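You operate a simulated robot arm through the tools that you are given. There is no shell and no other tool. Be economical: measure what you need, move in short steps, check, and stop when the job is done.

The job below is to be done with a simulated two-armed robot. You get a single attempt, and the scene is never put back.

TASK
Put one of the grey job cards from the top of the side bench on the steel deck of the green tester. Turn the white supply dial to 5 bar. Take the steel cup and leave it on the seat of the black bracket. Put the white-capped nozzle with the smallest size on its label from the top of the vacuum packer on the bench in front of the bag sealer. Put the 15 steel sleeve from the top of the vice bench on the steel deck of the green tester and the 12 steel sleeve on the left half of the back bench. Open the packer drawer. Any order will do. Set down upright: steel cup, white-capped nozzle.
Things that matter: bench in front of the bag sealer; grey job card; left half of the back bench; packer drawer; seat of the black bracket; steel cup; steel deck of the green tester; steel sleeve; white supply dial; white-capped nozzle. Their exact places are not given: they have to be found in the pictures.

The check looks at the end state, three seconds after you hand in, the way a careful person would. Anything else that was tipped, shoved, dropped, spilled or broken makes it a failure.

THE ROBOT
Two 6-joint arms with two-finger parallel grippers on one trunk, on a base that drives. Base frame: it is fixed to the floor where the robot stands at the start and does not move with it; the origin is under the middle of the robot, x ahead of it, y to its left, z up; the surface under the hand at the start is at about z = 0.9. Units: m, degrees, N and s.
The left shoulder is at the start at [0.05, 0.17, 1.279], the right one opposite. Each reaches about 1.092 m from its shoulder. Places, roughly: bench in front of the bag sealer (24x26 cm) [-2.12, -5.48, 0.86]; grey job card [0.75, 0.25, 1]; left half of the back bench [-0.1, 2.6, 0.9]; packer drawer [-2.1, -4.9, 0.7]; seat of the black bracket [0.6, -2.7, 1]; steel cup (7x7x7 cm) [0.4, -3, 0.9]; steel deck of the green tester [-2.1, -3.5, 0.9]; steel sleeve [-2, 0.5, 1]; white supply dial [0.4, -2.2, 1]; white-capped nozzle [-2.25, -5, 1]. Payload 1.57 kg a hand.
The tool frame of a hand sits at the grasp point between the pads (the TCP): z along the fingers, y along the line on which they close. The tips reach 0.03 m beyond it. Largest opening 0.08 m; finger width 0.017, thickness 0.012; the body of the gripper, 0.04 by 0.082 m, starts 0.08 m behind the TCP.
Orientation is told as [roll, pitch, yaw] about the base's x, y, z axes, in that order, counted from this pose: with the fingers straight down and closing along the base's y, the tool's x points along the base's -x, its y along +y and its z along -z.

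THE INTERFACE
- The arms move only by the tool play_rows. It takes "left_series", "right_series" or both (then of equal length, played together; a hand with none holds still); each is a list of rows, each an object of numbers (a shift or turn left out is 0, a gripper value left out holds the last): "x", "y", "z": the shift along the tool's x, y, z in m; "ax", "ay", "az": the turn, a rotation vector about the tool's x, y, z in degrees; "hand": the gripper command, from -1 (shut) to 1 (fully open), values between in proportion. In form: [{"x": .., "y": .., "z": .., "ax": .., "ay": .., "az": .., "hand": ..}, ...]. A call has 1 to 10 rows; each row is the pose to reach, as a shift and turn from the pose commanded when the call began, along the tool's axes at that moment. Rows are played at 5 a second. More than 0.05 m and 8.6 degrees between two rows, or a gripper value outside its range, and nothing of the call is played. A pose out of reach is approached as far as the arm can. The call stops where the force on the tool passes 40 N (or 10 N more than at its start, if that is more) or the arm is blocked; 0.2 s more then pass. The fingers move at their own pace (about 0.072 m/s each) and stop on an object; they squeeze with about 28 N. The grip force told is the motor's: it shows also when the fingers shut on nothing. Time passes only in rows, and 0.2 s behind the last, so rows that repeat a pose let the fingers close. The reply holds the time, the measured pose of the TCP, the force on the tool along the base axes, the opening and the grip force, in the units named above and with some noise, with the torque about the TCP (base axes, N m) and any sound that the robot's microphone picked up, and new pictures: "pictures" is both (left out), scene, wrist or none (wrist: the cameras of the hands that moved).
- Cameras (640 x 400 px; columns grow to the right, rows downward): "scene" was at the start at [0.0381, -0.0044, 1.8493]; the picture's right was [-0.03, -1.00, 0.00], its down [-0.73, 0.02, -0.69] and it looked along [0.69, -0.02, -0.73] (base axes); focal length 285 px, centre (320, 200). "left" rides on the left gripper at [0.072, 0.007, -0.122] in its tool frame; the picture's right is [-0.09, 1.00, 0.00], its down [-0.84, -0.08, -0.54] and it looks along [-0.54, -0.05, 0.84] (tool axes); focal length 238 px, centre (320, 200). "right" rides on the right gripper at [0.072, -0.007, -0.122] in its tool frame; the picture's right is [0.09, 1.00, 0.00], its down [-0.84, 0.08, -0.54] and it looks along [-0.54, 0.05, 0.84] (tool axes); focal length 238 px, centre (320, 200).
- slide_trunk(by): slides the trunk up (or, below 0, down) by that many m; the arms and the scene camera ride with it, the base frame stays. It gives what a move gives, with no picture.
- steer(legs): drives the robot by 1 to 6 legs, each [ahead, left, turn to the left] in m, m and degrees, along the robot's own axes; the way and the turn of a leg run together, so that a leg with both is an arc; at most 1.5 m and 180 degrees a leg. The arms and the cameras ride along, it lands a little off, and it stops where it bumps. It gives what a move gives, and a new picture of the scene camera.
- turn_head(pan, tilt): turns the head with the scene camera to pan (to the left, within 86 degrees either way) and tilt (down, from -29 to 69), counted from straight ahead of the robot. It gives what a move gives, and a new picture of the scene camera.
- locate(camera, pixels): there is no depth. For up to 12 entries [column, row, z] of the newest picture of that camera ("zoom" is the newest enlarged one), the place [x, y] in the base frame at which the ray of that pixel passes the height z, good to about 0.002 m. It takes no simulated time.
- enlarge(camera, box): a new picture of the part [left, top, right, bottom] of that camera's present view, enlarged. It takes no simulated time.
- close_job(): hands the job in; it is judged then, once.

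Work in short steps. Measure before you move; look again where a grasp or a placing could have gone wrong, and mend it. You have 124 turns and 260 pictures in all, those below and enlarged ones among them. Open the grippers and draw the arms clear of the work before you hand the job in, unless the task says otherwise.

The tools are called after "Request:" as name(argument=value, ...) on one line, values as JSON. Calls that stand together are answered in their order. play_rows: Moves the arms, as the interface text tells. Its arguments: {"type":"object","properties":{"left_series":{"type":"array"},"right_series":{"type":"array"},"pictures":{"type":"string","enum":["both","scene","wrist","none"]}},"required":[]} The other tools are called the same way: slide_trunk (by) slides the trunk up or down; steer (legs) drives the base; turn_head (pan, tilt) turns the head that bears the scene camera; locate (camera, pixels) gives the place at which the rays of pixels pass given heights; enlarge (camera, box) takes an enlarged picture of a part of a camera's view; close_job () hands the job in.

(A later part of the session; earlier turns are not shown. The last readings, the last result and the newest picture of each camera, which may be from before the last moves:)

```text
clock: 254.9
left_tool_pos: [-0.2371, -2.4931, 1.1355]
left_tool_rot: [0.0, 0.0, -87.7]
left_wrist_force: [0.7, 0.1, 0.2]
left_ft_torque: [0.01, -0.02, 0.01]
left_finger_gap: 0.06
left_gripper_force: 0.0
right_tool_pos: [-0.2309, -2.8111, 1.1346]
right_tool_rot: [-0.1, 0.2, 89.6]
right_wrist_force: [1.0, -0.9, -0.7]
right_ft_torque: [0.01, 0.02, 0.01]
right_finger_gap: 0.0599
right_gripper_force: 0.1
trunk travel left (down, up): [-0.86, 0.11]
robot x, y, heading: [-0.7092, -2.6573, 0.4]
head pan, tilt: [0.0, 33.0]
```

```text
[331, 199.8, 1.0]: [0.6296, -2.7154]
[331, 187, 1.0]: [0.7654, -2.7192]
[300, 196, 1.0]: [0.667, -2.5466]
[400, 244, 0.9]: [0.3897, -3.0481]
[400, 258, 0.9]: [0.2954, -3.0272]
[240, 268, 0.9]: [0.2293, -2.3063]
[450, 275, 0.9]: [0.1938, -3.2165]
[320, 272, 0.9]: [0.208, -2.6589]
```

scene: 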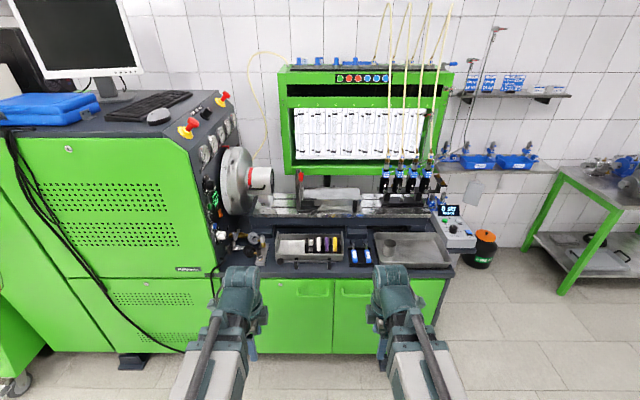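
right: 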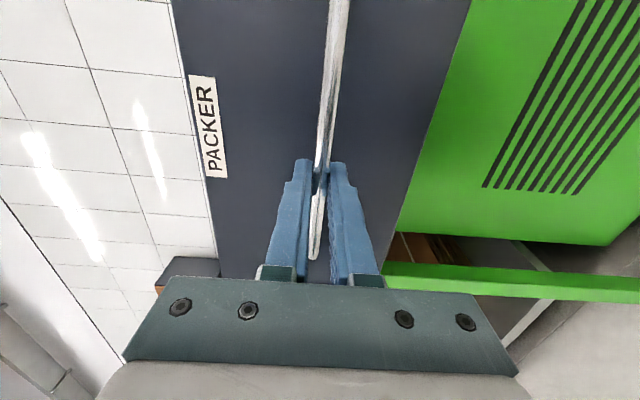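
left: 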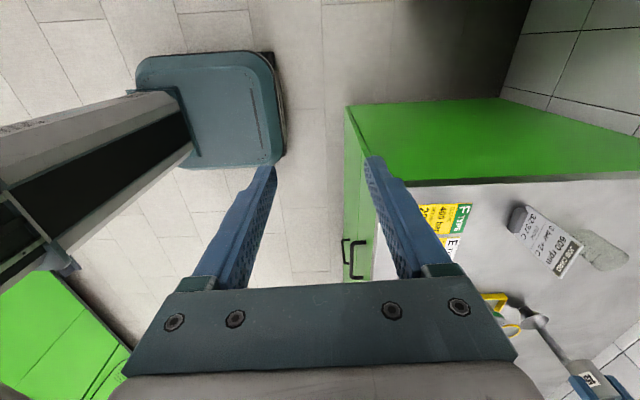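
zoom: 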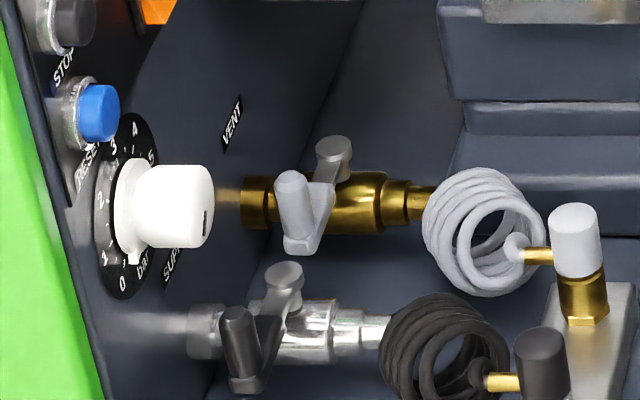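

The dial's scale runs 0 (bottom) clockwise to 5 (upper right). I tilt the left hand to point toward +y for a frontal look and for turning.

Request:
play_rows(left_series=[{"ay": 8.5}, {"ay": 17}, {"ay": 25.5}, {"ay": 34}, {"ay": 42.5}, {"ay": 51}, {"ay": 59.5}, {"ay": 68}, {"ay": 76.5}, {"ay": 85}], pictures="both")

```text
clock: 257.1
left_tool_pos: [-0.2267, -2.4649, 1.3359]
left_tool_rot: [0.9, 84.7, -87.6]
left_wrist_force: [-0.2, 0.9, 0.4]
left_ft_torque: [0.02, -0.03, -0.01]
left_finger_gap: 0.06
left_gripper_force: 0.1
left hand out of reach, approached as far as the arm can: row 2, 3, 4, 5, 6, 7, 8, 9, 10
right_tool_pos: [-0.2313, -2.8127, 1.1356]
right_tool_rot: [-0.2, 0.0, 89.6]
right_wrist_force: [0.7, -0.7, 0.5]
right_ft_torque: [-0.03, 0.03, 0.01]
right_finger_gap: 0.0599
right_gripper_force: 0.0
trunk travel left (down, up): [-0.86, 0.11]
robot x, y, heading: [-0.7094, -2.6633, 0.5]
head pan, tilt: [0.0, 33.0]
```

scene: 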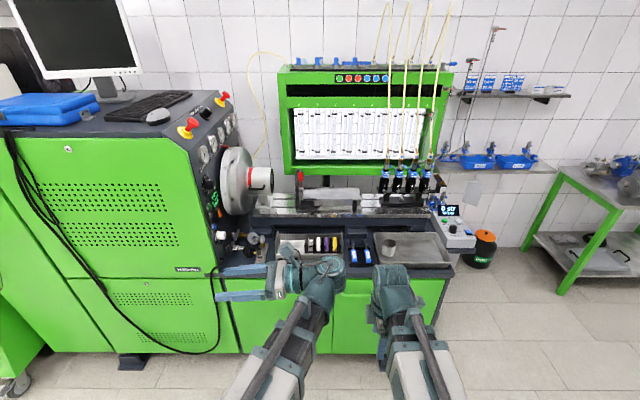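
left: 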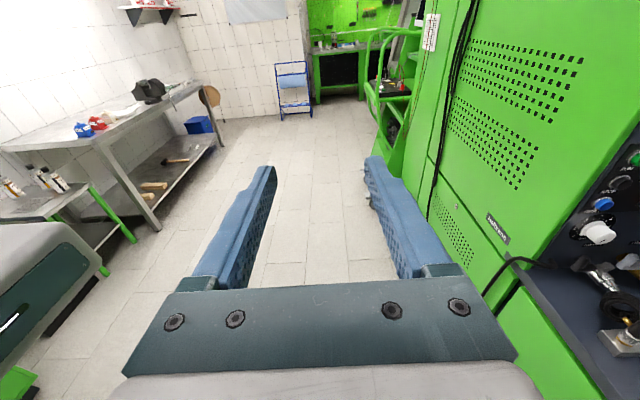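

Request:
enlarge(camera="left", box=[540, 180, 640, 260])

Request:
locate(camera="left", pixels=[[601, 232, 0.95], [601, 232, 1.0], [601, 232, 1.05]])

Request:
locate(camera="scene", pixels=[[223.5, 235.5, 0.95], [223.5, 235.5, 1.0], [223.5, 235.5, 1.05]])

```text
5.00 times, centred on (590, 220) of left
```

zoom: 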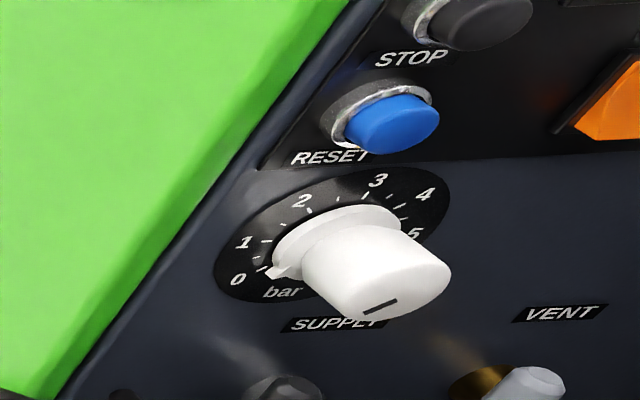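

```text
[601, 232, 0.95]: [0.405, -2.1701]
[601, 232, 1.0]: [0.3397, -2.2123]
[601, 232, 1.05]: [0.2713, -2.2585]
```

```text
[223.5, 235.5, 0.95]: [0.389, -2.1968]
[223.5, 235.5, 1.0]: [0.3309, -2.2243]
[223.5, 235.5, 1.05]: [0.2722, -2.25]
```

Pointer sits near 0 now. I drive 0.22 m ahead, extend the left hand toward x≈0.28 at height, and measure again.

Request:
steer(legs=[[0.22, 0, 0]])

Request:
play_rows(left_series=[{"y": 0.03, "ay": 2.5}, {"y": 0.06, "ay": 5.2}, {"y": 0.1, "ay": 5.2}, {"y": 0.14, "ay": 5.2}, {"y": 0.18, "ay": 5.2}, {"y": 0.22, "ay": 5.2}, {"y": 0.26, "ay": 5.2}, {"y": 0.29, "ay": 5.2}], pictures="both")

Request:
enlarge(camera="scene", box=[160, 180, 320, 280])

```text
clock: 258.8
left_tool_pos: [-0.0051, -2.4646, 1.3335]
left_tool_rot: [-0.1, 84.7, -88.6]
left_wrist_force: [0.3, 0.3, -0.8]
left_ft_torque: [0.02, 0.02, 0.05]
left_finger_gap: 0.0602
left_gripper_force: 0.2
right_tool_pos: [-0.0089, -2.8094, 1.134]
right_tool_rot: [-0.1, 0.2, 89.6]
right_wrist_force: [0.5, 0.4, 0.4]
right_ft_torque: [0.0, 0.03, -0.01]
right_finger_gap: 0.0601
right_gripper_force: 0.2
trunk travel left (down, up): [-0.86, 0.11]
robot x, y, heading: [-0.4861, -2.6619, 0.2]
head pan, tilt: [0.0, 33.0]
```

scene: 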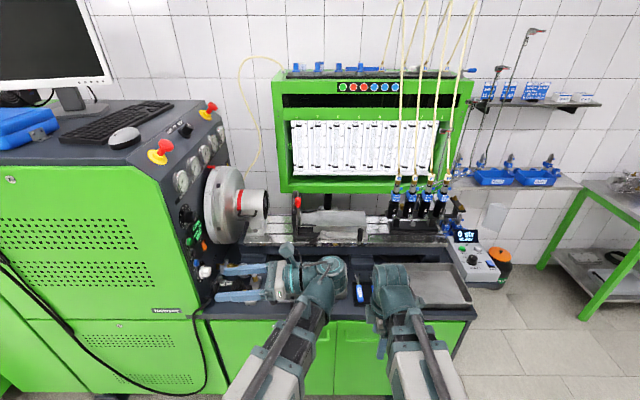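

```text
clock: 260.6
left_tool_pos: [0.2861, -2.4571, 1.354]
left_tool_rot: [8.6, 89.7, -79.8]
left_wrist_force: [0.3, 0.0, 0.2]
left_ft_torque: [0.01, -0.02, 0.02]
left_finger_gap: 0.0599
left_gripper_force: 0.0
left hand out of reach, approached as far as the arm can: row 1, 2, 3, 4, 5, 6, 7, 8
right_tool_pos: [-0.0106, -2.8087, 1.1347]
right_tool_rot: [-0.1, 0.2, 89.6]
right_wrist_force: [0.0, -0.1, -0.2]
right_ft_torque: [0.02, 0.01, -0.01]
right_finger_gap: 0.0599
right_gripper_force: 0.0
trunk travel left (down, up): [-0.86, 0.11]
robot x, y, heading: [-0.4861, -2.6618, 0.2]
head pan, tilt: [0.0, 33.0]
```

scene: 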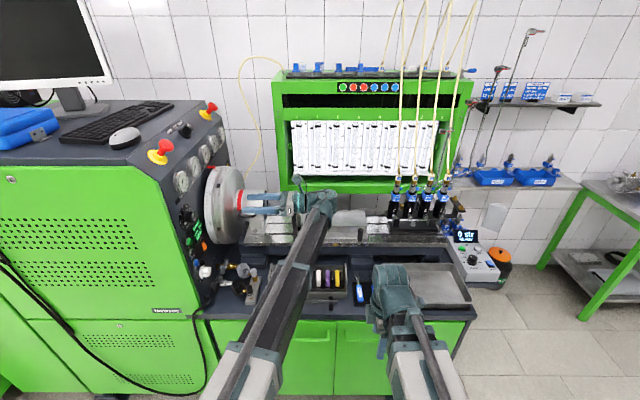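
left: 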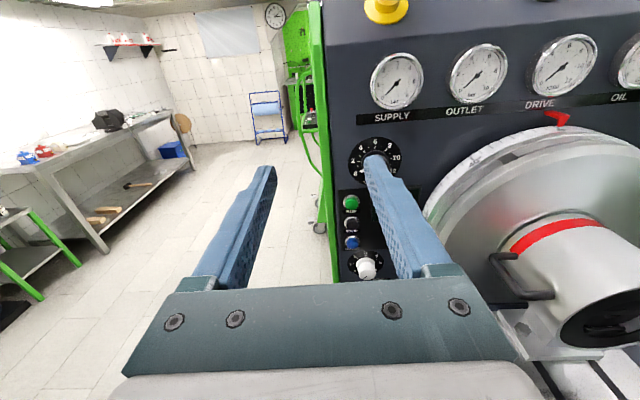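

```text
4.00 times, centred on (240, 230) of scene
```

zoom: 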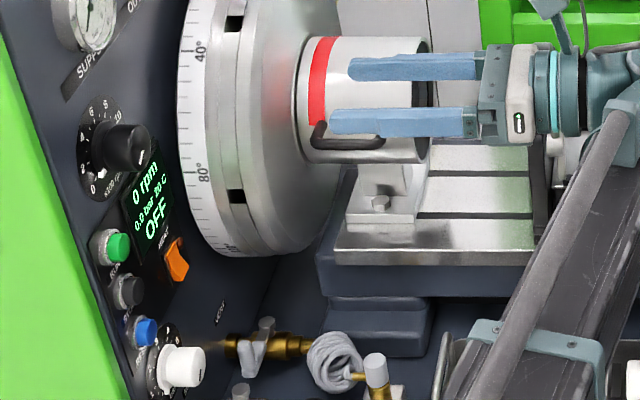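

Request:
locate(camera="left", pixels=[[366, 268, 0.95], [366, 268, 1.0], [366, 268, 1.05]])

Request:
locate(camera="scene", pixels=[[208, 271.5, 0.95], [208, 271.5, 1.0], [208, 271.5, 1.05]])

Request:
enlarge(camera="left", box=[330, 240, 394, 280])

```text
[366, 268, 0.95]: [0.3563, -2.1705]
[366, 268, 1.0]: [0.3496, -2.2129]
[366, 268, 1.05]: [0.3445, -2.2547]
```

```text
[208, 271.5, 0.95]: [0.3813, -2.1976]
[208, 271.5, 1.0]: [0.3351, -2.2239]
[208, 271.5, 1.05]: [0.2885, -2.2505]
```

```text
10.00 times, centred on (362, 260) of left
```

zoom: 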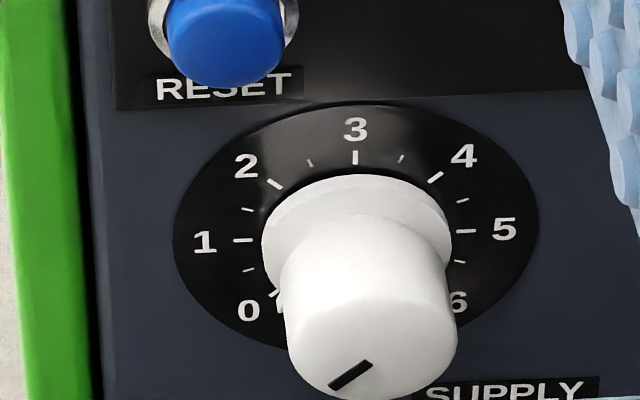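

Scale is 45° per bar (3 at top, 5 at 3 o'clock, 0 at 7:30). Before lowering I check the left arm's boom clearance with the right-hand camera.

Request:
enlarge(camera="right", box=[0, 0, 640, 400])

Request:
turn_head(pan=25, tilt=45)

```text
1.00 times, centred on (320, 200) of right (not enlarged: the box is as wide or as high as the picture)
```

zoom: 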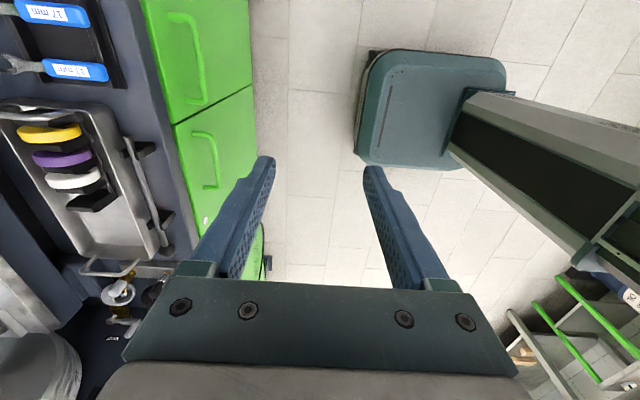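

```text
clock: 261.5
left_tool_pos: [0.2842, -2.4568, 1.3547]
left_tool_rot: [13.4, 89.8, -75.1]
left_wrist_force: [-0.4, -0.1, 0.5]
left_ft_torque: [0.03, 0.01, 0.0]
left_finger_gap: 0.0599
left_gripper_force: 0.1
right_tool_pos: [-0.0106, -2.8101, 1.1344]
right_tool_rot: [-0.3, 0.1, 89.7]
right_wrist_force: [0.5, -0.2, -0.1]
right_ft_torque: [-0.01, 0.03, -0.01]
right_finger_gap: 0.0599
right_gripper_force: 0.1
trunk travel left (down, up): [-0.86, 0.11]
robot x, y, heading: [-0.482, -2.6569, 0.3]
head pan, tilt: [25.0, 45.0]
```

scene: 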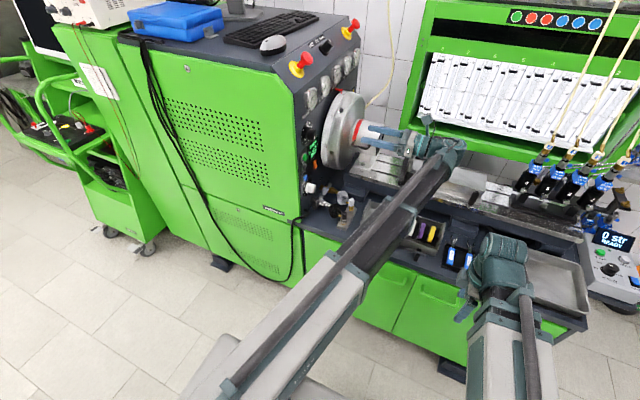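

Request:
locate(camera="scene", pixels=[[405, 212, 1.4], [405, 212, 1.35], [405, 212, 1.3], [405, 212, 1.25], [405, 212, 1.2], [350, 285, 1.35], [350, 285, 1.25], [350, 285, 1.15], [447, 150, 1.4], [447, 150, 1.3]])

Request:
enlarge(camera="scene", box=[280, 100, 500, 240])

```text
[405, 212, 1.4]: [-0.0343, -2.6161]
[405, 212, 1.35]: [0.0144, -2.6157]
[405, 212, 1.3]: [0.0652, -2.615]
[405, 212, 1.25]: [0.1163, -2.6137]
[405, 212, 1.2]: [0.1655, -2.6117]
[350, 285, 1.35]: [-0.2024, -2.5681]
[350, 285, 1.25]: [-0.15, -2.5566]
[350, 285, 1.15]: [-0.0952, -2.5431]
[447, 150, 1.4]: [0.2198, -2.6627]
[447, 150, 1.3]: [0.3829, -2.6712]
```

```text
2.86 times, centred on (390, 170) of scene
```

zoom: 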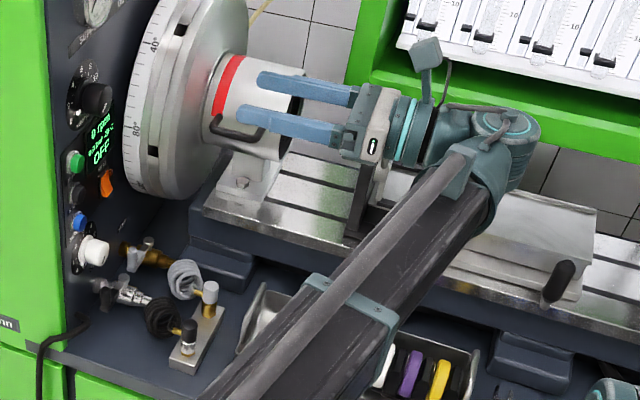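

I need the boom's underside height. I tilt the right hand so its camera looks horizontally at the left boom.

Request:
play_rows(right_series=[{"ay": -8.5}, {"ay": -17}, {"ay": -25.5}, {"ay": -34}, {"ay": -42.5}, {"ay": -51}, {"ay": -57}], pictures="wrist")

```text
clock: 263.1
left_tool_pos: [0.2847, -2.457, 1.3544]
left_tool_rot: [13.4, 89.8, -75.2]
left_wrist_force: [-0.7, -0.3, -0.4]
left_ft_torque: [0.0, 0.0, 0.03]
left_finger_gap: 0.0599
left_gripper_force: 0.0
right_tool_pos: [-0.0102, -2.8122, 1.2347]
right_tool_rot: [-0.4, -56.8, 90.0]
right_wrist_force: [0.3, -0.1, 0.2]
right_ft_torque: [0.01, 0.01, 0.01]
right_finger_gap: 0.0602
right_gripper_force: 0.1
right hand out of reach, approached as far as the arm can: row 2, 3, 4, 5, 6, 7
trunk travel left (down, up): [-0.86, 0.11]
robot x, y, heading: [-0.4861, -2.6567, 0.3]
head pan, tilt: [25.0, 45.0]
```

right: 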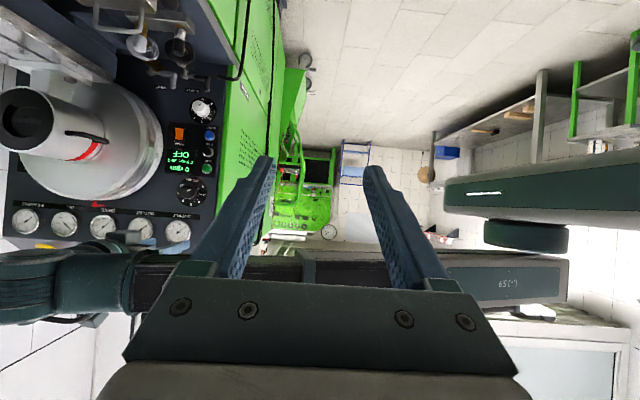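

The (inverted) side view shows the boom at rows 250–310. I convert its lower edge to heights.

Request:
locate(camera="right", pixels=[[150, 250, 1.3], [150, 250, 1.28], [150, 250, 1.26], [150, 250, 1.24], [300, 255, 1.28], [300, 255, 1.26], [120, 255, 1.26], [460, 252, 1.26], [60, 240, 1.3], [60, 240, 1.27], [60, 320, 1.4], [202, 108, 1.0], [202, 108, 0.98]])

Request:
enlarge(camera="right", box=[0, 200, 320, 400])

```text
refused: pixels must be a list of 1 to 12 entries
```

```text
2.00 times, centred on (160, 300) of right
```

zoom: 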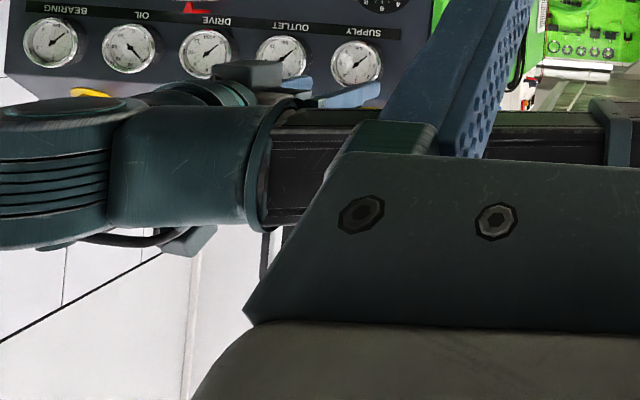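

Boom and tool axis are at the same height (boom bottom ~4 cm below axis). Now check the hose block and valve heights near the dial.

Request:
enlarge(camera="scene", box=[295, 170, 391, 230])

Request:
enlarge(camera="right", box=[80, 0, 240, 130])

Request:
locate(camera="right", pixels=[[202, 108, 1.02], [202, 108, 1.0], [202, 108, 0.98], [180, 35, 0.97], [145, 47, 0.97], [180, 35, 0.95], [145, 47, 0.95]])

```text
6.67 times, centred on (343, 200) of scene
```

zoom: 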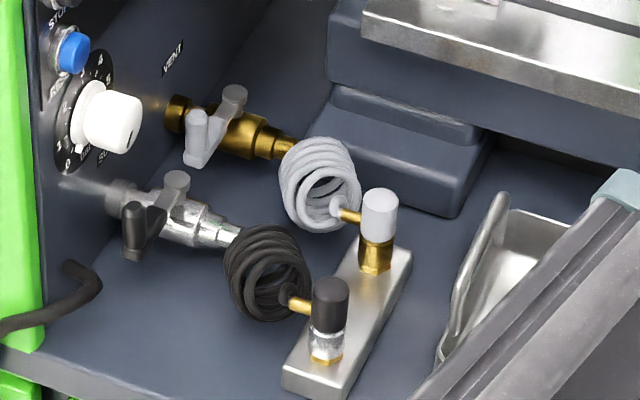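

```text
3.08 times, centred on (160, 65) of right
```

zoom: 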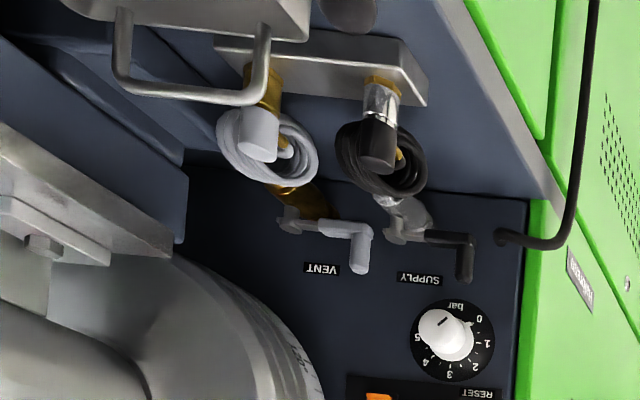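

```text
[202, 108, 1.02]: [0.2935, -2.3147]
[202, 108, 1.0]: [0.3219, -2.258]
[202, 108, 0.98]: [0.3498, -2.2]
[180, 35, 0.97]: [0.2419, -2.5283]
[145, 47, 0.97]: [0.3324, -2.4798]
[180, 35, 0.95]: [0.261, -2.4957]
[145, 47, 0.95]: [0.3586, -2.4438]
```

Request:
locate(camera="scene", pixels=[[344.5, 212.7, 0.99], [344.5, 212.7, 0.97], [344.5, 212.7, 0.95], [344.5, 212.7, 0.93], [352, 199.3, 0.97], [352, 199.3, 0.95], [321, 231, 0.95], [311.5, 187, 0.98]])

Request:
locate(camera="right", pixels=[[178.8, 54, 0.99], [178.8, 54, 0.97], [178.8, 54, 0.95], [178.8, 54, 0.93], [139.5, 46, 0.97], [139.5, 46, 0.95]])

```text
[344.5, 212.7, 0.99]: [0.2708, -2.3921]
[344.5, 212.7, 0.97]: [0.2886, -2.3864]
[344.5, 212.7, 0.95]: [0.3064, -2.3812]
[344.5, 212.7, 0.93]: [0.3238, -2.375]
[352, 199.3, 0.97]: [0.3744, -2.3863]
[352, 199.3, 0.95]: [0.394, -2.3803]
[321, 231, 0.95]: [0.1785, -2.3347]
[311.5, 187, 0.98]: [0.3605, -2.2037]
```

```text
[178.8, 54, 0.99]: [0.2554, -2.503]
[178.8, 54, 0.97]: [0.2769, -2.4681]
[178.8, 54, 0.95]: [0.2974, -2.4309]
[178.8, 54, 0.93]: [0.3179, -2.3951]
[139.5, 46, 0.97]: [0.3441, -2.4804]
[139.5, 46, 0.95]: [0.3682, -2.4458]
```

Request:
locate(camera="right", pixels=[[142, 32, 0.97], [142, 32, 0.94], [142, 32, 0.91], [96.7, 28.6, 0.97], [96.7, 28.6, 0.94], [96.7, 28.6, 0.91]])

Request:
locate(camera="scene", pixels=[[361, 222.5, 0.97], [361, 222.5, 0.94], [361, 222.5, 0.91], [370, 199.5, 0.97], [370, 199.5, 0.94], [370, 199.5, 0.91]])

```text
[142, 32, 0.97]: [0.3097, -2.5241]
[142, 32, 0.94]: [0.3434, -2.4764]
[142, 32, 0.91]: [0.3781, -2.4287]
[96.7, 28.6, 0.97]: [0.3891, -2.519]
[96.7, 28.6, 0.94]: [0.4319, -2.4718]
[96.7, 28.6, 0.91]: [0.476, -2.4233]
```

```text
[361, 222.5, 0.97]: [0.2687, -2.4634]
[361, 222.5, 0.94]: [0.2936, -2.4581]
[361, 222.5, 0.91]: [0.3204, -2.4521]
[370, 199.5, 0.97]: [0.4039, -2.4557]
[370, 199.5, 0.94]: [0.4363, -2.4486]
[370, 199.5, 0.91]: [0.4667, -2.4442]
```

The tray's bail handle top is ~0.926 at y≈-2.45 and the wrist may come close. I move to x=0.351, y=-2.28 at height, lower partway and measure again at close range.

Request:
play_rows(left_series=[{"y": 0.016, "z": 0.03}, {"y": 0.033, "z": 0.07}, {"y": 0.05, "z": 0.11}, {"y": 0.066, "z": 0.15}, {"y": 0.066, "z": 0.177}], pictures="none")

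Request:
slide_trunk(by=-0.26)

Request:
play_rows(left_series=[{}], pictures="both")

Request:
enlarge(camera="right", box=[0, 80, 320, 280])

```text
clock: 264.3
left_tool_pos: [0.3452, -2.2764, 1.3553]
left_tool_rot: [24.4, 89.9, -64.1]
left_wrist_force: [0.4, 0.2, -0.8]
left_ft_torque: [0.05, 0.01, 0.02]
left_finger_gap: 0.0601
left_gripper_force: 0.1
right_tool_pos: [-0.0109, -2.8079, 1.2334]
right_tool_rot: [-0.3, -56.7, 89.9]
right_wrist_force: [-0.5, 0.0, 0.2]
right_ft_torque: [0.0, -0.02, 0.0]
right_finger_gap: 0.0601
right_gripper_force: 0.1
trunk travel left (down, up): [-0.86, 0.11]
robot x, y, heading: [-0.4872, -2.6585, 0.6]
head pan, tilt: [25.0, 45.0]
```

```text
clock: 266.9
left_tool_pos: [0.3448, -2.2775, 1.0952]
left_tool_rot: [26.9, 89.9, -61.7]
left_wrist_force: [-0.8, 0.0, 0.2]
left_ft_torque: [-0.01, 0.02, -0.01]
left_finger_gap: 0.0599
left_gripper_force: 0.0
right_tool_pos: [-0.0113, -2.8115, 0.975]
right_tool_rot: [-0.3, -56.7, 89.8]
right_wrist_force: [0.9, -0.2, 0.3]
right_ft_torque: [0.0, 0.02, 0.0]
right_finger_gap: 0.0603
right_gripper_force: 0.0
trunk travel left (down, up): [-0.6, 0.37]
robot x, y, heading: [-0.4867, -2.6613, 0.1]
head pan, tilt: [25.0, 45.0]
```

```text
clock: 267.3
left_tool_pos: [0.3432, -2.2774, 1.0944]
left_tool_rot: [25.3, 90.0, -63.2]
left_wrist_force: [-0.5, 0.3, -0.3]
left_ft_torque: [0.02, 0.01, -0.01]
left_finger_gap: 0.06
left_gripper_force: 0.0
right_tool_pos: [-0.0116, -2.8099, 0.974]
right_tool_rot: [-0.3, -56.6, 89.9]
right_wrist_force: [0.4, 0.3, 0.6]
right_ft_torque: [0.01, -0.01, -0.03]
right_finger_gap: 0.0601
right_gripper_force: 0.0
trunk travel left (down, up): [-0.6, 0.37]
robot x, y, heading: [-0.4889, -2.6638, 0.2]
head pan, tilt: [25.0, 45.0]
```

scene: 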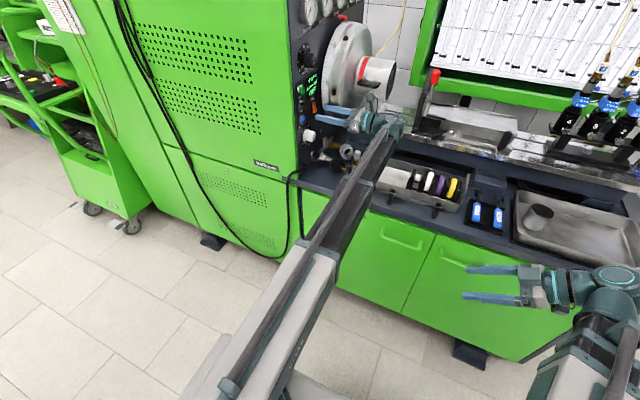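
left: 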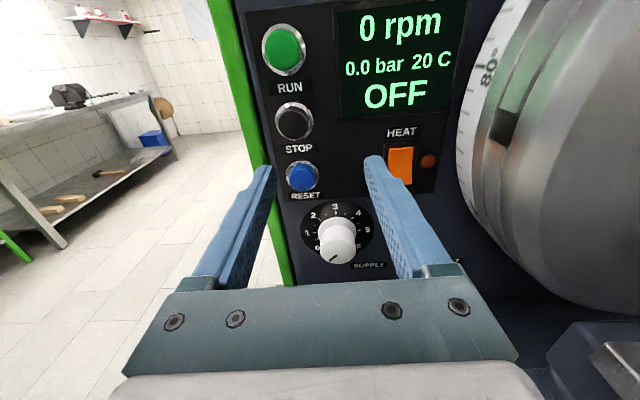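

```text
2.00 times, centred on (160, 180) of right
```

zoom: 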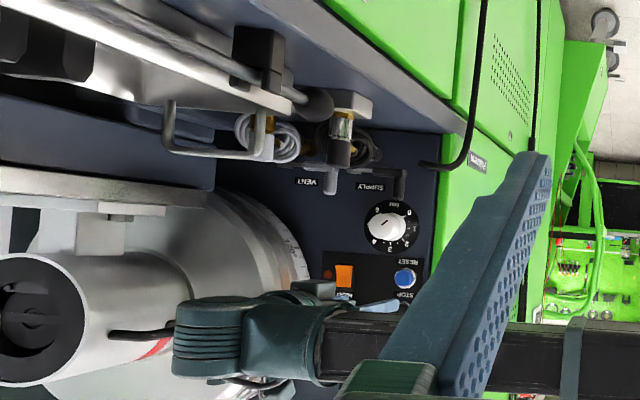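

Clearance to the tray handle looks ~3 cm after lowering. I zoom on the knob in the left view and measure again.

Request:
enlarge(camera="left", box=[290, 190, 386, 280])

Request:
locate(camera="left", pixels=[[335, 253, 1.0], [335, 253, 0.98], [335, 253, 0.96], [335, 231, 1.0], [335, 231, 0.98], [335, 231, 0.96]])

Request:
locate(camera="right", pixels=[[191, 193, 1.0], [191, 193, 0.98], [191, 193, 0.97], [191, 193, 0.96]])

```text
4.44 times, centred on (338, 235) of left
```

zoom: 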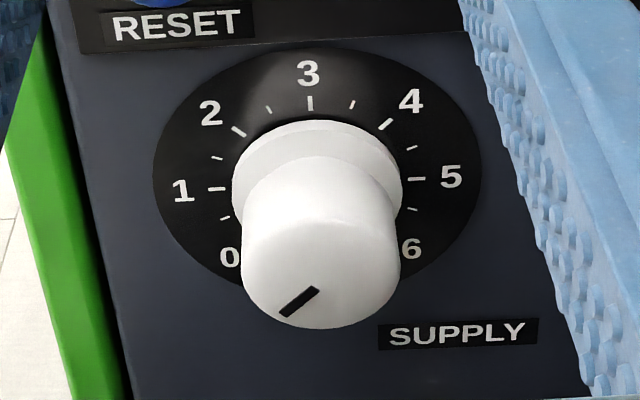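

```text
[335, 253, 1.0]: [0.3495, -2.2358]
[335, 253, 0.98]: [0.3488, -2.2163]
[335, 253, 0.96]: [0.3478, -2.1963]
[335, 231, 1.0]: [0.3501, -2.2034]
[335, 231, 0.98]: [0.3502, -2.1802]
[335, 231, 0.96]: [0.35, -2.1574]
```

```text
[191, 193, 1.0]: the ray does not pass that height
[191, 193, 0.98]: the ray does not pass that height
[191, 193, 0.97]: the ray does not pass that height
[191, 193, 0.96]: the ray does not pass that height
```

Knob x≈0.350; I lower to z≈0.98 with standoff and compare the knob with the projected tool axis (px ≈ (319,151) for the knob end).

Request:
slide_trunk(by=-0.114)

Request:
play_rows(left_series=[{}], pictures="wrist")

Request:
enlarge(camera="right", box=[0, 120, 320, 320])

```text
clock: 268.8
left_tool_pos: [0.345, -2.2771, 0.9813]
left_tool_rot: [27.3, 89.9, -61.2]
left_wrist_force: [0.4, -0.4, -0.2]
left_ft_torque: [0.0, -0.01, -0.05]
left_finger_gap: 0.0599
left_gripper_force: 0.0
right_tool_pos: [-0.0118, -2.811, 0.8596]
right_tool_rot: [-0.2, -56.7, 89.8]
right_wrist_force: [0.0, -0.6, 0.2]
right_ft_torque: [-0.02, 0.02, -0.01]
right_finger_gap: 0.0599
right_gripper_force: 0.0
trunk travel left (down, up): [-0.486, 0.484]
robot x, y, heading: [-0.4854, -2.6632, 0.6]
head pan, tilt: [25.0, 45.0]
```

```text
clock: 269.2
left_tool_pos: [0.3454, -2.2773, 0.9806]
left_tool_rot: [24.9, 89.9, -63.4]
left_wrist_force: [0.2, -0.4, -0.3]
left_ft_torque: [-0.03, 0.04, 0.03]
left_finger_gap: 0.0598
left_gripper_force: 0.1
right_tool_pos: [-0.0107, -2.8103, 0.8601]
right_tool_rot: [-0.4, -56.8, 89.9]
right_wrist_force: [-0.8, 0.2, 0.7]
right_ft_torque: [0.01, -0.01, -0.01]
right_finger_gap: 0.0601
right_gripper_force: 0.0
trunk travel left (down, up): [-0.486, 0.484]
robot x, y, heading: [-0.4897, -2.6603, 0.4]
head pan, tilt: [25.0, 45.0]
```

left: 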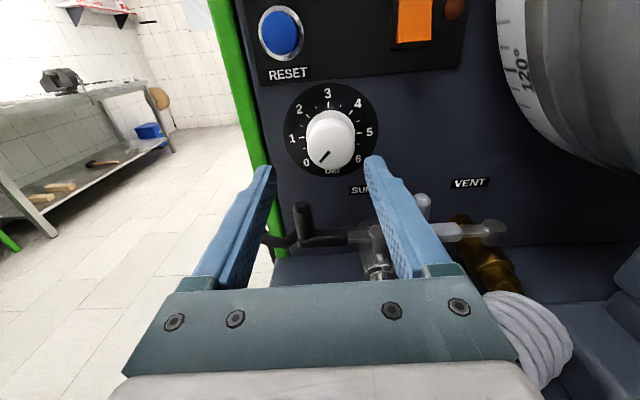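

```text
2.00 times, centred on (160, 220) of right
```

zoom: 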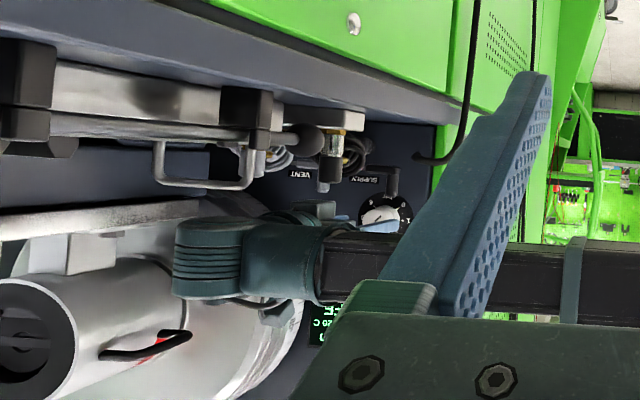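

Request:
enlarge(camera="left", box=[280, 80, 376, 180])

Request:
locate(camera="left", pixels=[[334, 145, 0.99], [334, 145, 0.985], [334, 145, 0.98], [330, 132, 0.99], [330, 132, 0.98]])

```text
4.00 times, centred on (328, 130) of left
```

zoom: 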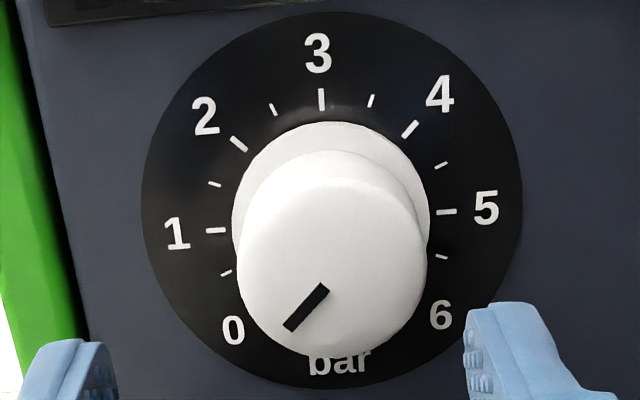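

```text
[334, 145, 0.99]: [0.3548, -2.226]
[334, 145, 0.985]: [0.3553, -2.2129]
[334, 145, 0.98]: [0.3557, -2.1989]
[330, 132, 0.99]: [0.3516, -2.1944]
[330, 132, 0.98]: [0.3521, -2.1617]
```

Current reading ≈0; so 225° clockwise is needed. I check the black valve handle just below-left of the dial for clearance.

Request:
locate(camera="left", pixels=[[300, 205, 0.97], [300, 205, 0.96], [300, 205, 0.95], [300, 205, 0.94], [300, 205, 0.93], [423, 197, 0.96], [423, 197, 0.94]])

Request:
enlarge(camera="right", box=[130, 180, 226, 240])

Request:
enlarge(camera="left", box=[220, 160, 412, 280])

```text
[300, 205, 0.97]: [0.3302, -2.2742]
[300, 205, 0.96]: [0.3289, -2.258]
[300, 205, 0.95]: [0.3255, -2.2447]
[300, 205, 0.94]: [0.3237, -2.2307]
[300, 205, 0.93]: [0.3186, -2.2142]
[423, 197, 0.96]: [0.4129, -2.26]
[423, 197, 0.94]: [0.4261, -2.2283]
```

```text
6.67 times, centred on (178, 210) of right
```

zoom: 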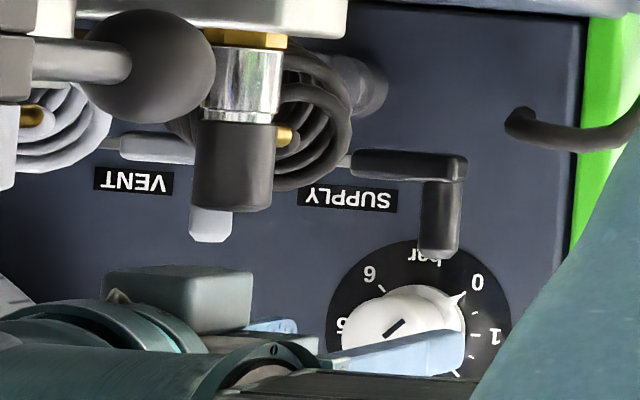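

```text
3.33 times, centred on (316, 220) of left
```

zoom: 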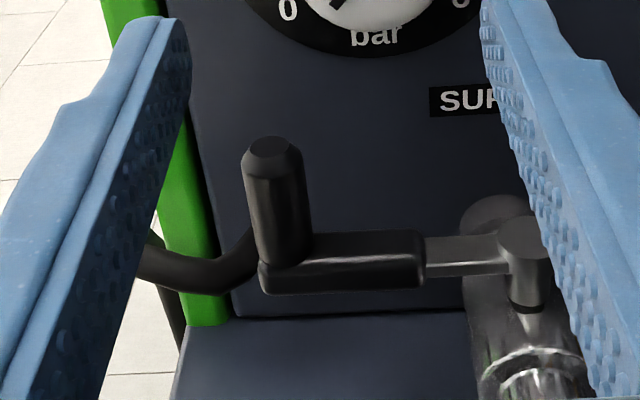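

Handle tip is 5 cm from the dial axis toward lower-left; strokes between -30° and +82° of roll avoid it. I align (x +0.0075, z +0.006, yaw), narrow the opening to 5 cm and pre-roll -30°.

Request:
slide_trunk(by=0.006)

Request:
play_rows(left_series=[{"y": 0.004, "ax": -0.8, "hand": 0.25}, {"y": 0.0075, "ax": -1.7}, {"y": 0.0075, "ax": -1.7}], pictures="wrist")

Request:
enlarge(camera="left", box=[260, 70, 388, 200])

```text
clock: 269.7
left_tool_pos: [0.345, -2.2771, 0.9872]
left_tool_rot: [23.5, 89.9, -64.9]
left_wrist_force: [-0.5, 0.1, -0.1]
left_ft_torque: [-0.01, -0.02, -0.01]
left_finger_gap: 0.0599
left_gripper_force: 0.2
right_tool_pos: [-0.0104, -2.8099, 0.8657]
right_tool_rot: [-0.2, -56.7, 89.9]
right_wrist_force: [0.1, 0.2, -0.1]
right_ft_torque: [0.02, 0.0, 0.01]
right_finger_gap: 0.06
right_gripper_force: 0.0
trunk travel left (down, up): [-0.492, 0.478]
robot x, y, heading: [-0.4866, -2.6603, 0.2]
head pan, tilt: [25.0, 45.0]
```

```text
clock: 270.5
left_tool_pos: [0.3537, -2.2775, 0.9864]
left_tool_rot: [30.7, 90.0, -59.2]
left_wrist_force: [0.0, 0.2, -0.9]
left_ft_torque: [-0.01, 0.0, 0.0]
left_finger_gap: 0.0501
left_gripper_force: 0.1
right_tool_pos: [-0.0105, -2.8107, 0.8669]
right_tool_rot: [-0.3, -56.7, 89.9]
right_wrist_force: [0.4, -0.5, 0.4]
right_ft_torque: [0.02, -0.02, 0.01]
right_finger_gap: 0.0596
right_gripper_force: 0.1
trunk travel left (down, up): [-0.492, 0.478]
robot x, y, heading: [-0.4862, -2.6645, 0.2]
head pan, tilt: [25.0, 45.0]
```

left: 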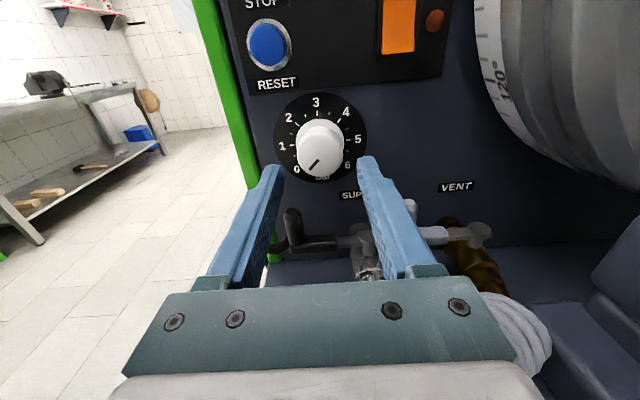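

```text
3.08 times, centred on (324, 135) of left
```

zoom: 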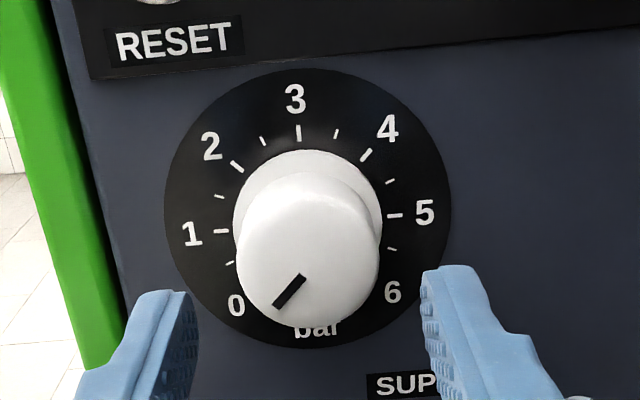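

Knob is on the tool axis within ~2 mm. Pre-roll -30° and advance 0.047 m.

Request:
play_rows(left_series=[{"az": -8}, {"az": -16}, {"az": -24}, {"az": -30}, {"az": -30, "z": 0.02}, {"az": -30, "z": 0.047}, {"az": -30, "z": 0.047}], pictures="wrist")

```text
clock: 272.1
left_tool_pos: [0.3517, -2.2299, 0.9869]
left_tool_rot: [89.8, 59.9, -0.4]
left_wrist_force: [0.7, 0.6, 0.9]
left_ft_torque: [-0.02, -0.01, 0.01]
left_finger_gap: 0.0502
left_gripper_force: 0.1
right_tool_pos: [-0.01, -2.809, 0.8681]
right_tool_rot: [-0.3, -56.7, 89.9]
right_wrist_force: [0.2, 0.7, -0.1]
right_ft_torque: [0.01, -0.01, 0.01]
right_finger_gap: 0.0599
right_gripper_force: 0.0
trunk travel left (down, up): [-0.492, 0.478]
robot x, y, heading: [-0.4868, -2.6567, 0.4]
head pan, tilt: [25.0, 45.0]
```

left: 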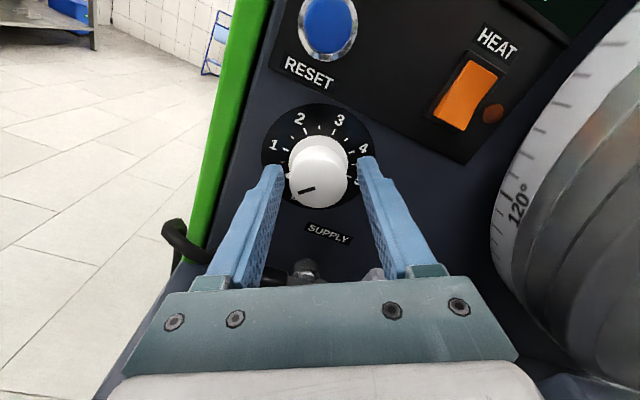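

Knob sits between the pads. Close and turn clockwise ~112°.

Request:
play_rows(left_series=[{"hand": -0.3}, {"hand": -1}, {"hand": -1}, {"hand": -1}], pictures="wrist")

Request:
play_rows(left_series=[{"az": 8}, {"az": 16}, {"az": 24}, {"az": 32}], pictures="wrist")

```text
clock: 273.1
left_tool_pos: [0.3512, -2.2302, 0.986]
left_tool_rot: [89.6, 59.9, -0.4]
left_wrist_force: [-13.2, -4.5, -13.0]
left_ft_torque: [-0.36, 0.05, 0.38]
left_finger_gap: 0.0373
left_gripper_force: 43.5
right_tool_pos: [-0.0116, -2.8106, 0.866]
right_tool_rot: [-0.3, -56.6, 89.9]
right_wrist_force: [0.2, -0.4, -0.4]
right_ft_torque: [0.0, 0.02, 0.02]
right_finger_gap: 0.0604
right_gripper_force: 0.1
trunk travel left (down, up): [-0.492, 0.478]
robot x, y, heading: [-0.4868, -2.6607, 0.1]
head pan, tilt: [25.0, 45.0]
```

left: 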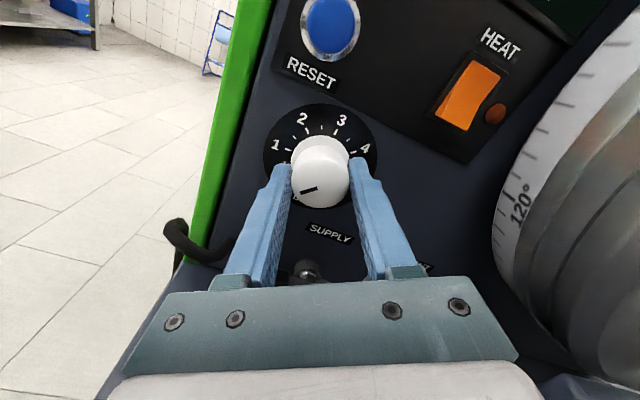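

```text
clock: 274.1
left_tool_pos: [0.3526, -2.2303, 0.9867]
left_tool_rot: [-86.0, 87.9, -176.0]
left_wrist_force: [-13.0, -6.6, -11.9]
left_ft_torque: [-0.95, 0.04, 0.66]
left_finger_gap: 0.0371
left_gripper_force: 43.3
right_tool_pos: [-0.0102, -2.8102, 0.8669]
right_tool_rot: [-0.3, -56.7, 89.9]
right_wrist_force: [0.1, 0.7, 0.0]
right_ft_torque: [-0.02, -0.02, -0.02]
right_finger_gap: 0.0601
right_gripper_force: 0.0
trunk travel left (down, up): [-0.492, 0.478]
robot x, y, heading: [-0.4848, -2.6578, 0.5]
head pan, tilt: [25.0, 45.0]
```

left: 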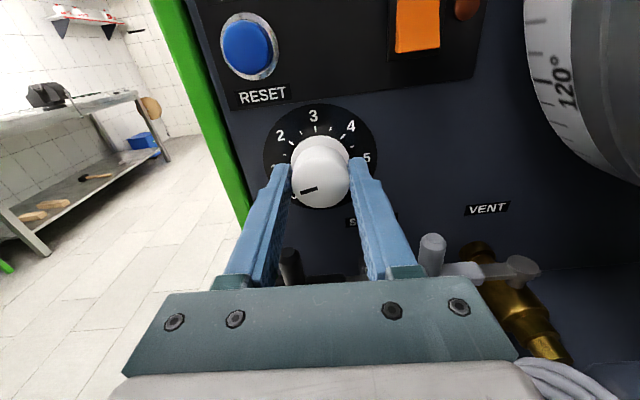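

Knob turns with the hand. Continue +80°.

Request:
play_rows(left_series=[{"az": 8}, {"az": 16}, {"az": 24}, {"az": 32}, {"az": 40}, {"az": 48}, {"az": 56}, {"az": 64}, {"az": 72}, {"az": 80}], pictures="wrist")

Request:
enlarge(camera="left", box=[240, 80, 400, 220])

```text
clock: 276.3
left_tool_pos: [0.3541, -2.2309, 0.9844]
left_tool_rot: [-89.7, 7.8, 179.8]
left_wrist_force: [3.7, -6.4, -18.8]
left_ft_torque: [-0.33, -0.04, 0.69]
left_finger_gap: 0.0373
left_gripper_force: 43.3
right_tool_pos: [-0.0102, -2.8106, 0.8666]
right_tool_rot: [-0.1, -56.8, 89.9]
right_wrist_force: [-0.1, 0.1, 0.1]
right_ft_torque: [-0.05, -0.01, 0.0]
right_finger_gap: 0.0599
right_gripper_force: 0.0
trunk travel left (down, up): [-0.492, 0.478]
robot x, y, heading: [-0.4861, -2.659, 0.2]
head pan, tilt: [25.0, 45.0]
```

left: 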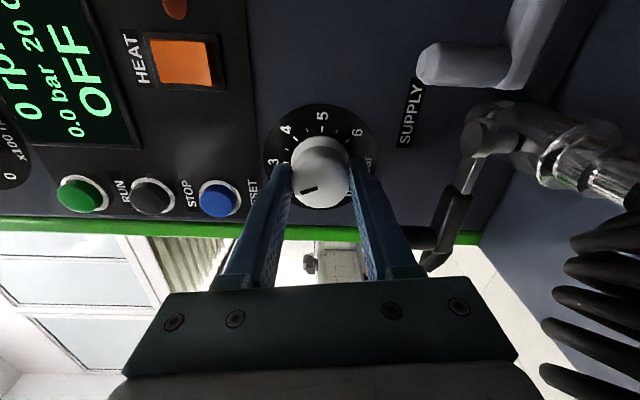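

```text
2.86 times, centred on (320, 150) of left
```

zoom: 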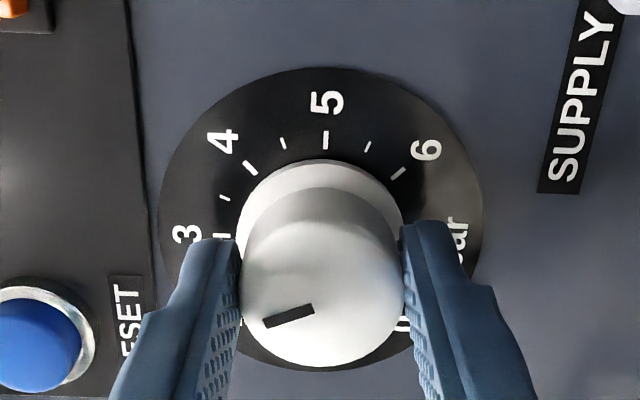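

At ~2.5 bar. Release to 5 cm, roll back -112°, regrip.

Request:
play_rows(left_series=[{"hand": 0.0}, {"hand": 0.25}, {"az": -8}, {"az": -16}, {"az": -24}, {"az": -32}, {"az": -40}, {"az": -48}, {"az": -56}, {"az": -64}], pictures="none")

Request:
play_rows(left_series=[{"az": -8}, {"az": -16}, {"az": -24}, {"az": -32}, {"az": -40}, {"az": -48}], pictures="wrist")

```text
clock: 278.5
left_tool_pos: [0.3532, -2.23, 0.9859]
left_tool_rot: [-89.6, 72.1, -179.8]
left_wrist_force: [-0.4, -0.4, -0.2]
left_ft_torque: [0.0, 0.05, 0.01]
left_finger_gap: 0.0501
left_gripper_force: 0.2
right_tool_pos: [-0.0108, -2.8107, 0.8669]
right_tool_rot: [-0.3, -56.7, 90.0]
right_wrist_force: [-0.4, -0.4, 0.6]
right_ft_torque: [-0.02, 0.01, 0.01]
right_finger_gap: 0.0601
right_gripper_force: 0.0
trunk travel left (down, up): [-0.492, 0.478]
robot x, y, heading: [-0.487, -2.6619, 0.3]
head pan, tilt: [25.0, 45.0]
```

```text
clock: 279.9
left_tool_pos: [0.3516, -2.2293, 0.9868]
left_tool_rot: [89.9, 59.8, -0.3]
left_wrist_force: [-0.3, 0.4, -0.2]
left_ft_torque: [0.02, -0.03, 0.02]
left_finger_gap: 0.0502
left_gripper_force: 0.0
right_tool_pos: [-0.0121, -2.8101, 0.8667]
right_tool_rot: [-0.2, -56.7, 89.8]
right_wrist_force: [1.2, 0.3, 0.1]
right_ft_torque: [0.01, -0.01, 0.03]
right_finger_gap: 0.0601
right_gripper_force: 0.1
trunk travel left (down, up): [-0.492, 0.478]
robot x, y, heading: [-0.4871, -2.6622, 0.3]
head pan, tilt: [25.0, 45.0]
```

left: 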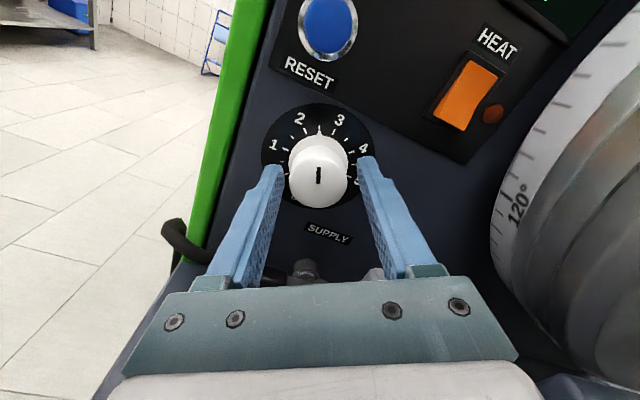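

Pointer at ≈2.5. Grip and turn another +112°.

Request:
play_rows(left_series=[{"hand": -0.3}, {"hand": -1}, {"hand": -1}, {"hand": -1}, {"az": 8}, {"az": 16}, {"az": 24}, {"az": 32}, {"az": 40}, {"az": 48}], pictures="none")

Request:
play_rows(left_series=[{"az": 8}, {"az": 16}, {"az": 24}, {"az": 32}, {"az": 40}, {"az": 48}, {"az": 56}, {"az": 64}, {"az": 64}], pictures="wrist")

Request:
enlarge(camera="left", box=[240, 80, 400, 220])

```text
clock: 282.1
left_tool_pos: [0.3528, -2.23, 0.9863]
left_tool_rot: [-89.5, 71.9, -179.6]
left_wrist_force: [-8.4, -5.3, -10.7]
left_ft_torque: [-0.97, -0.05, 0.61]
left_finger_gap: 0.0372
left_gripper_force: 43.3
right_tool_pos: [-0.0107, -2.81, 0.8671]
right_tool_rot: [-0.2, -56.9, 90.0]
right_wrist_force: [-0.1, 0.9, -0.5]
right_ft_torque: [-0.02, 0.04, -0.01]
right_finger_gap: 0.0601
right_gripper_force: 0.0
trunk travel left (down, up): [-0.492, 0.478]
robot x, y, heading: [-0.4843, -2.6594, 0.2]
head pan, tilt: [25.0, 45.0]
```

```text
clock: 284.1
left_tool_pos: [0.3544, -2.2301, 0.9845]
left_tool_rot: [-89.7, 7.9, 179.8]
left_wrist_force: [6.6, -3.8, -16.6]
left_ft_torque: [-0.51, -0.02, 0.07]
left_finger_gap: 0.0374
left_gripper_force: 43.7
right_tool_pos: [-0.0084, -2.8113, 0.865]
right_tool_rot: [-0.1, -56.6, 89.8]
right_wrist_force: [-0.1, 0.4, 0.3]
right_ft_torque: [0.01, 0.01, -0.01]
right_finger_gap: 0.0599
right_gripper_force: 0.2
trunk travel left (down, up): [-0.492, 0.478]
robot x, y, heading: [-0.4903, -2.658, 0.2]
head pan, tilt: [25.0, 45.0]
```

left: 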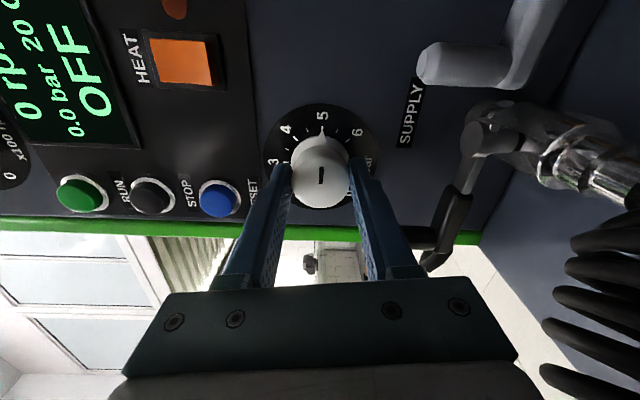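

```text
2.86 times, centred on (320, 150) of left
```

zoom: 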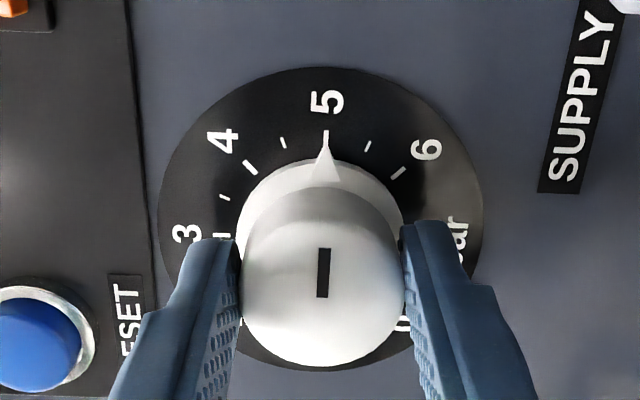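

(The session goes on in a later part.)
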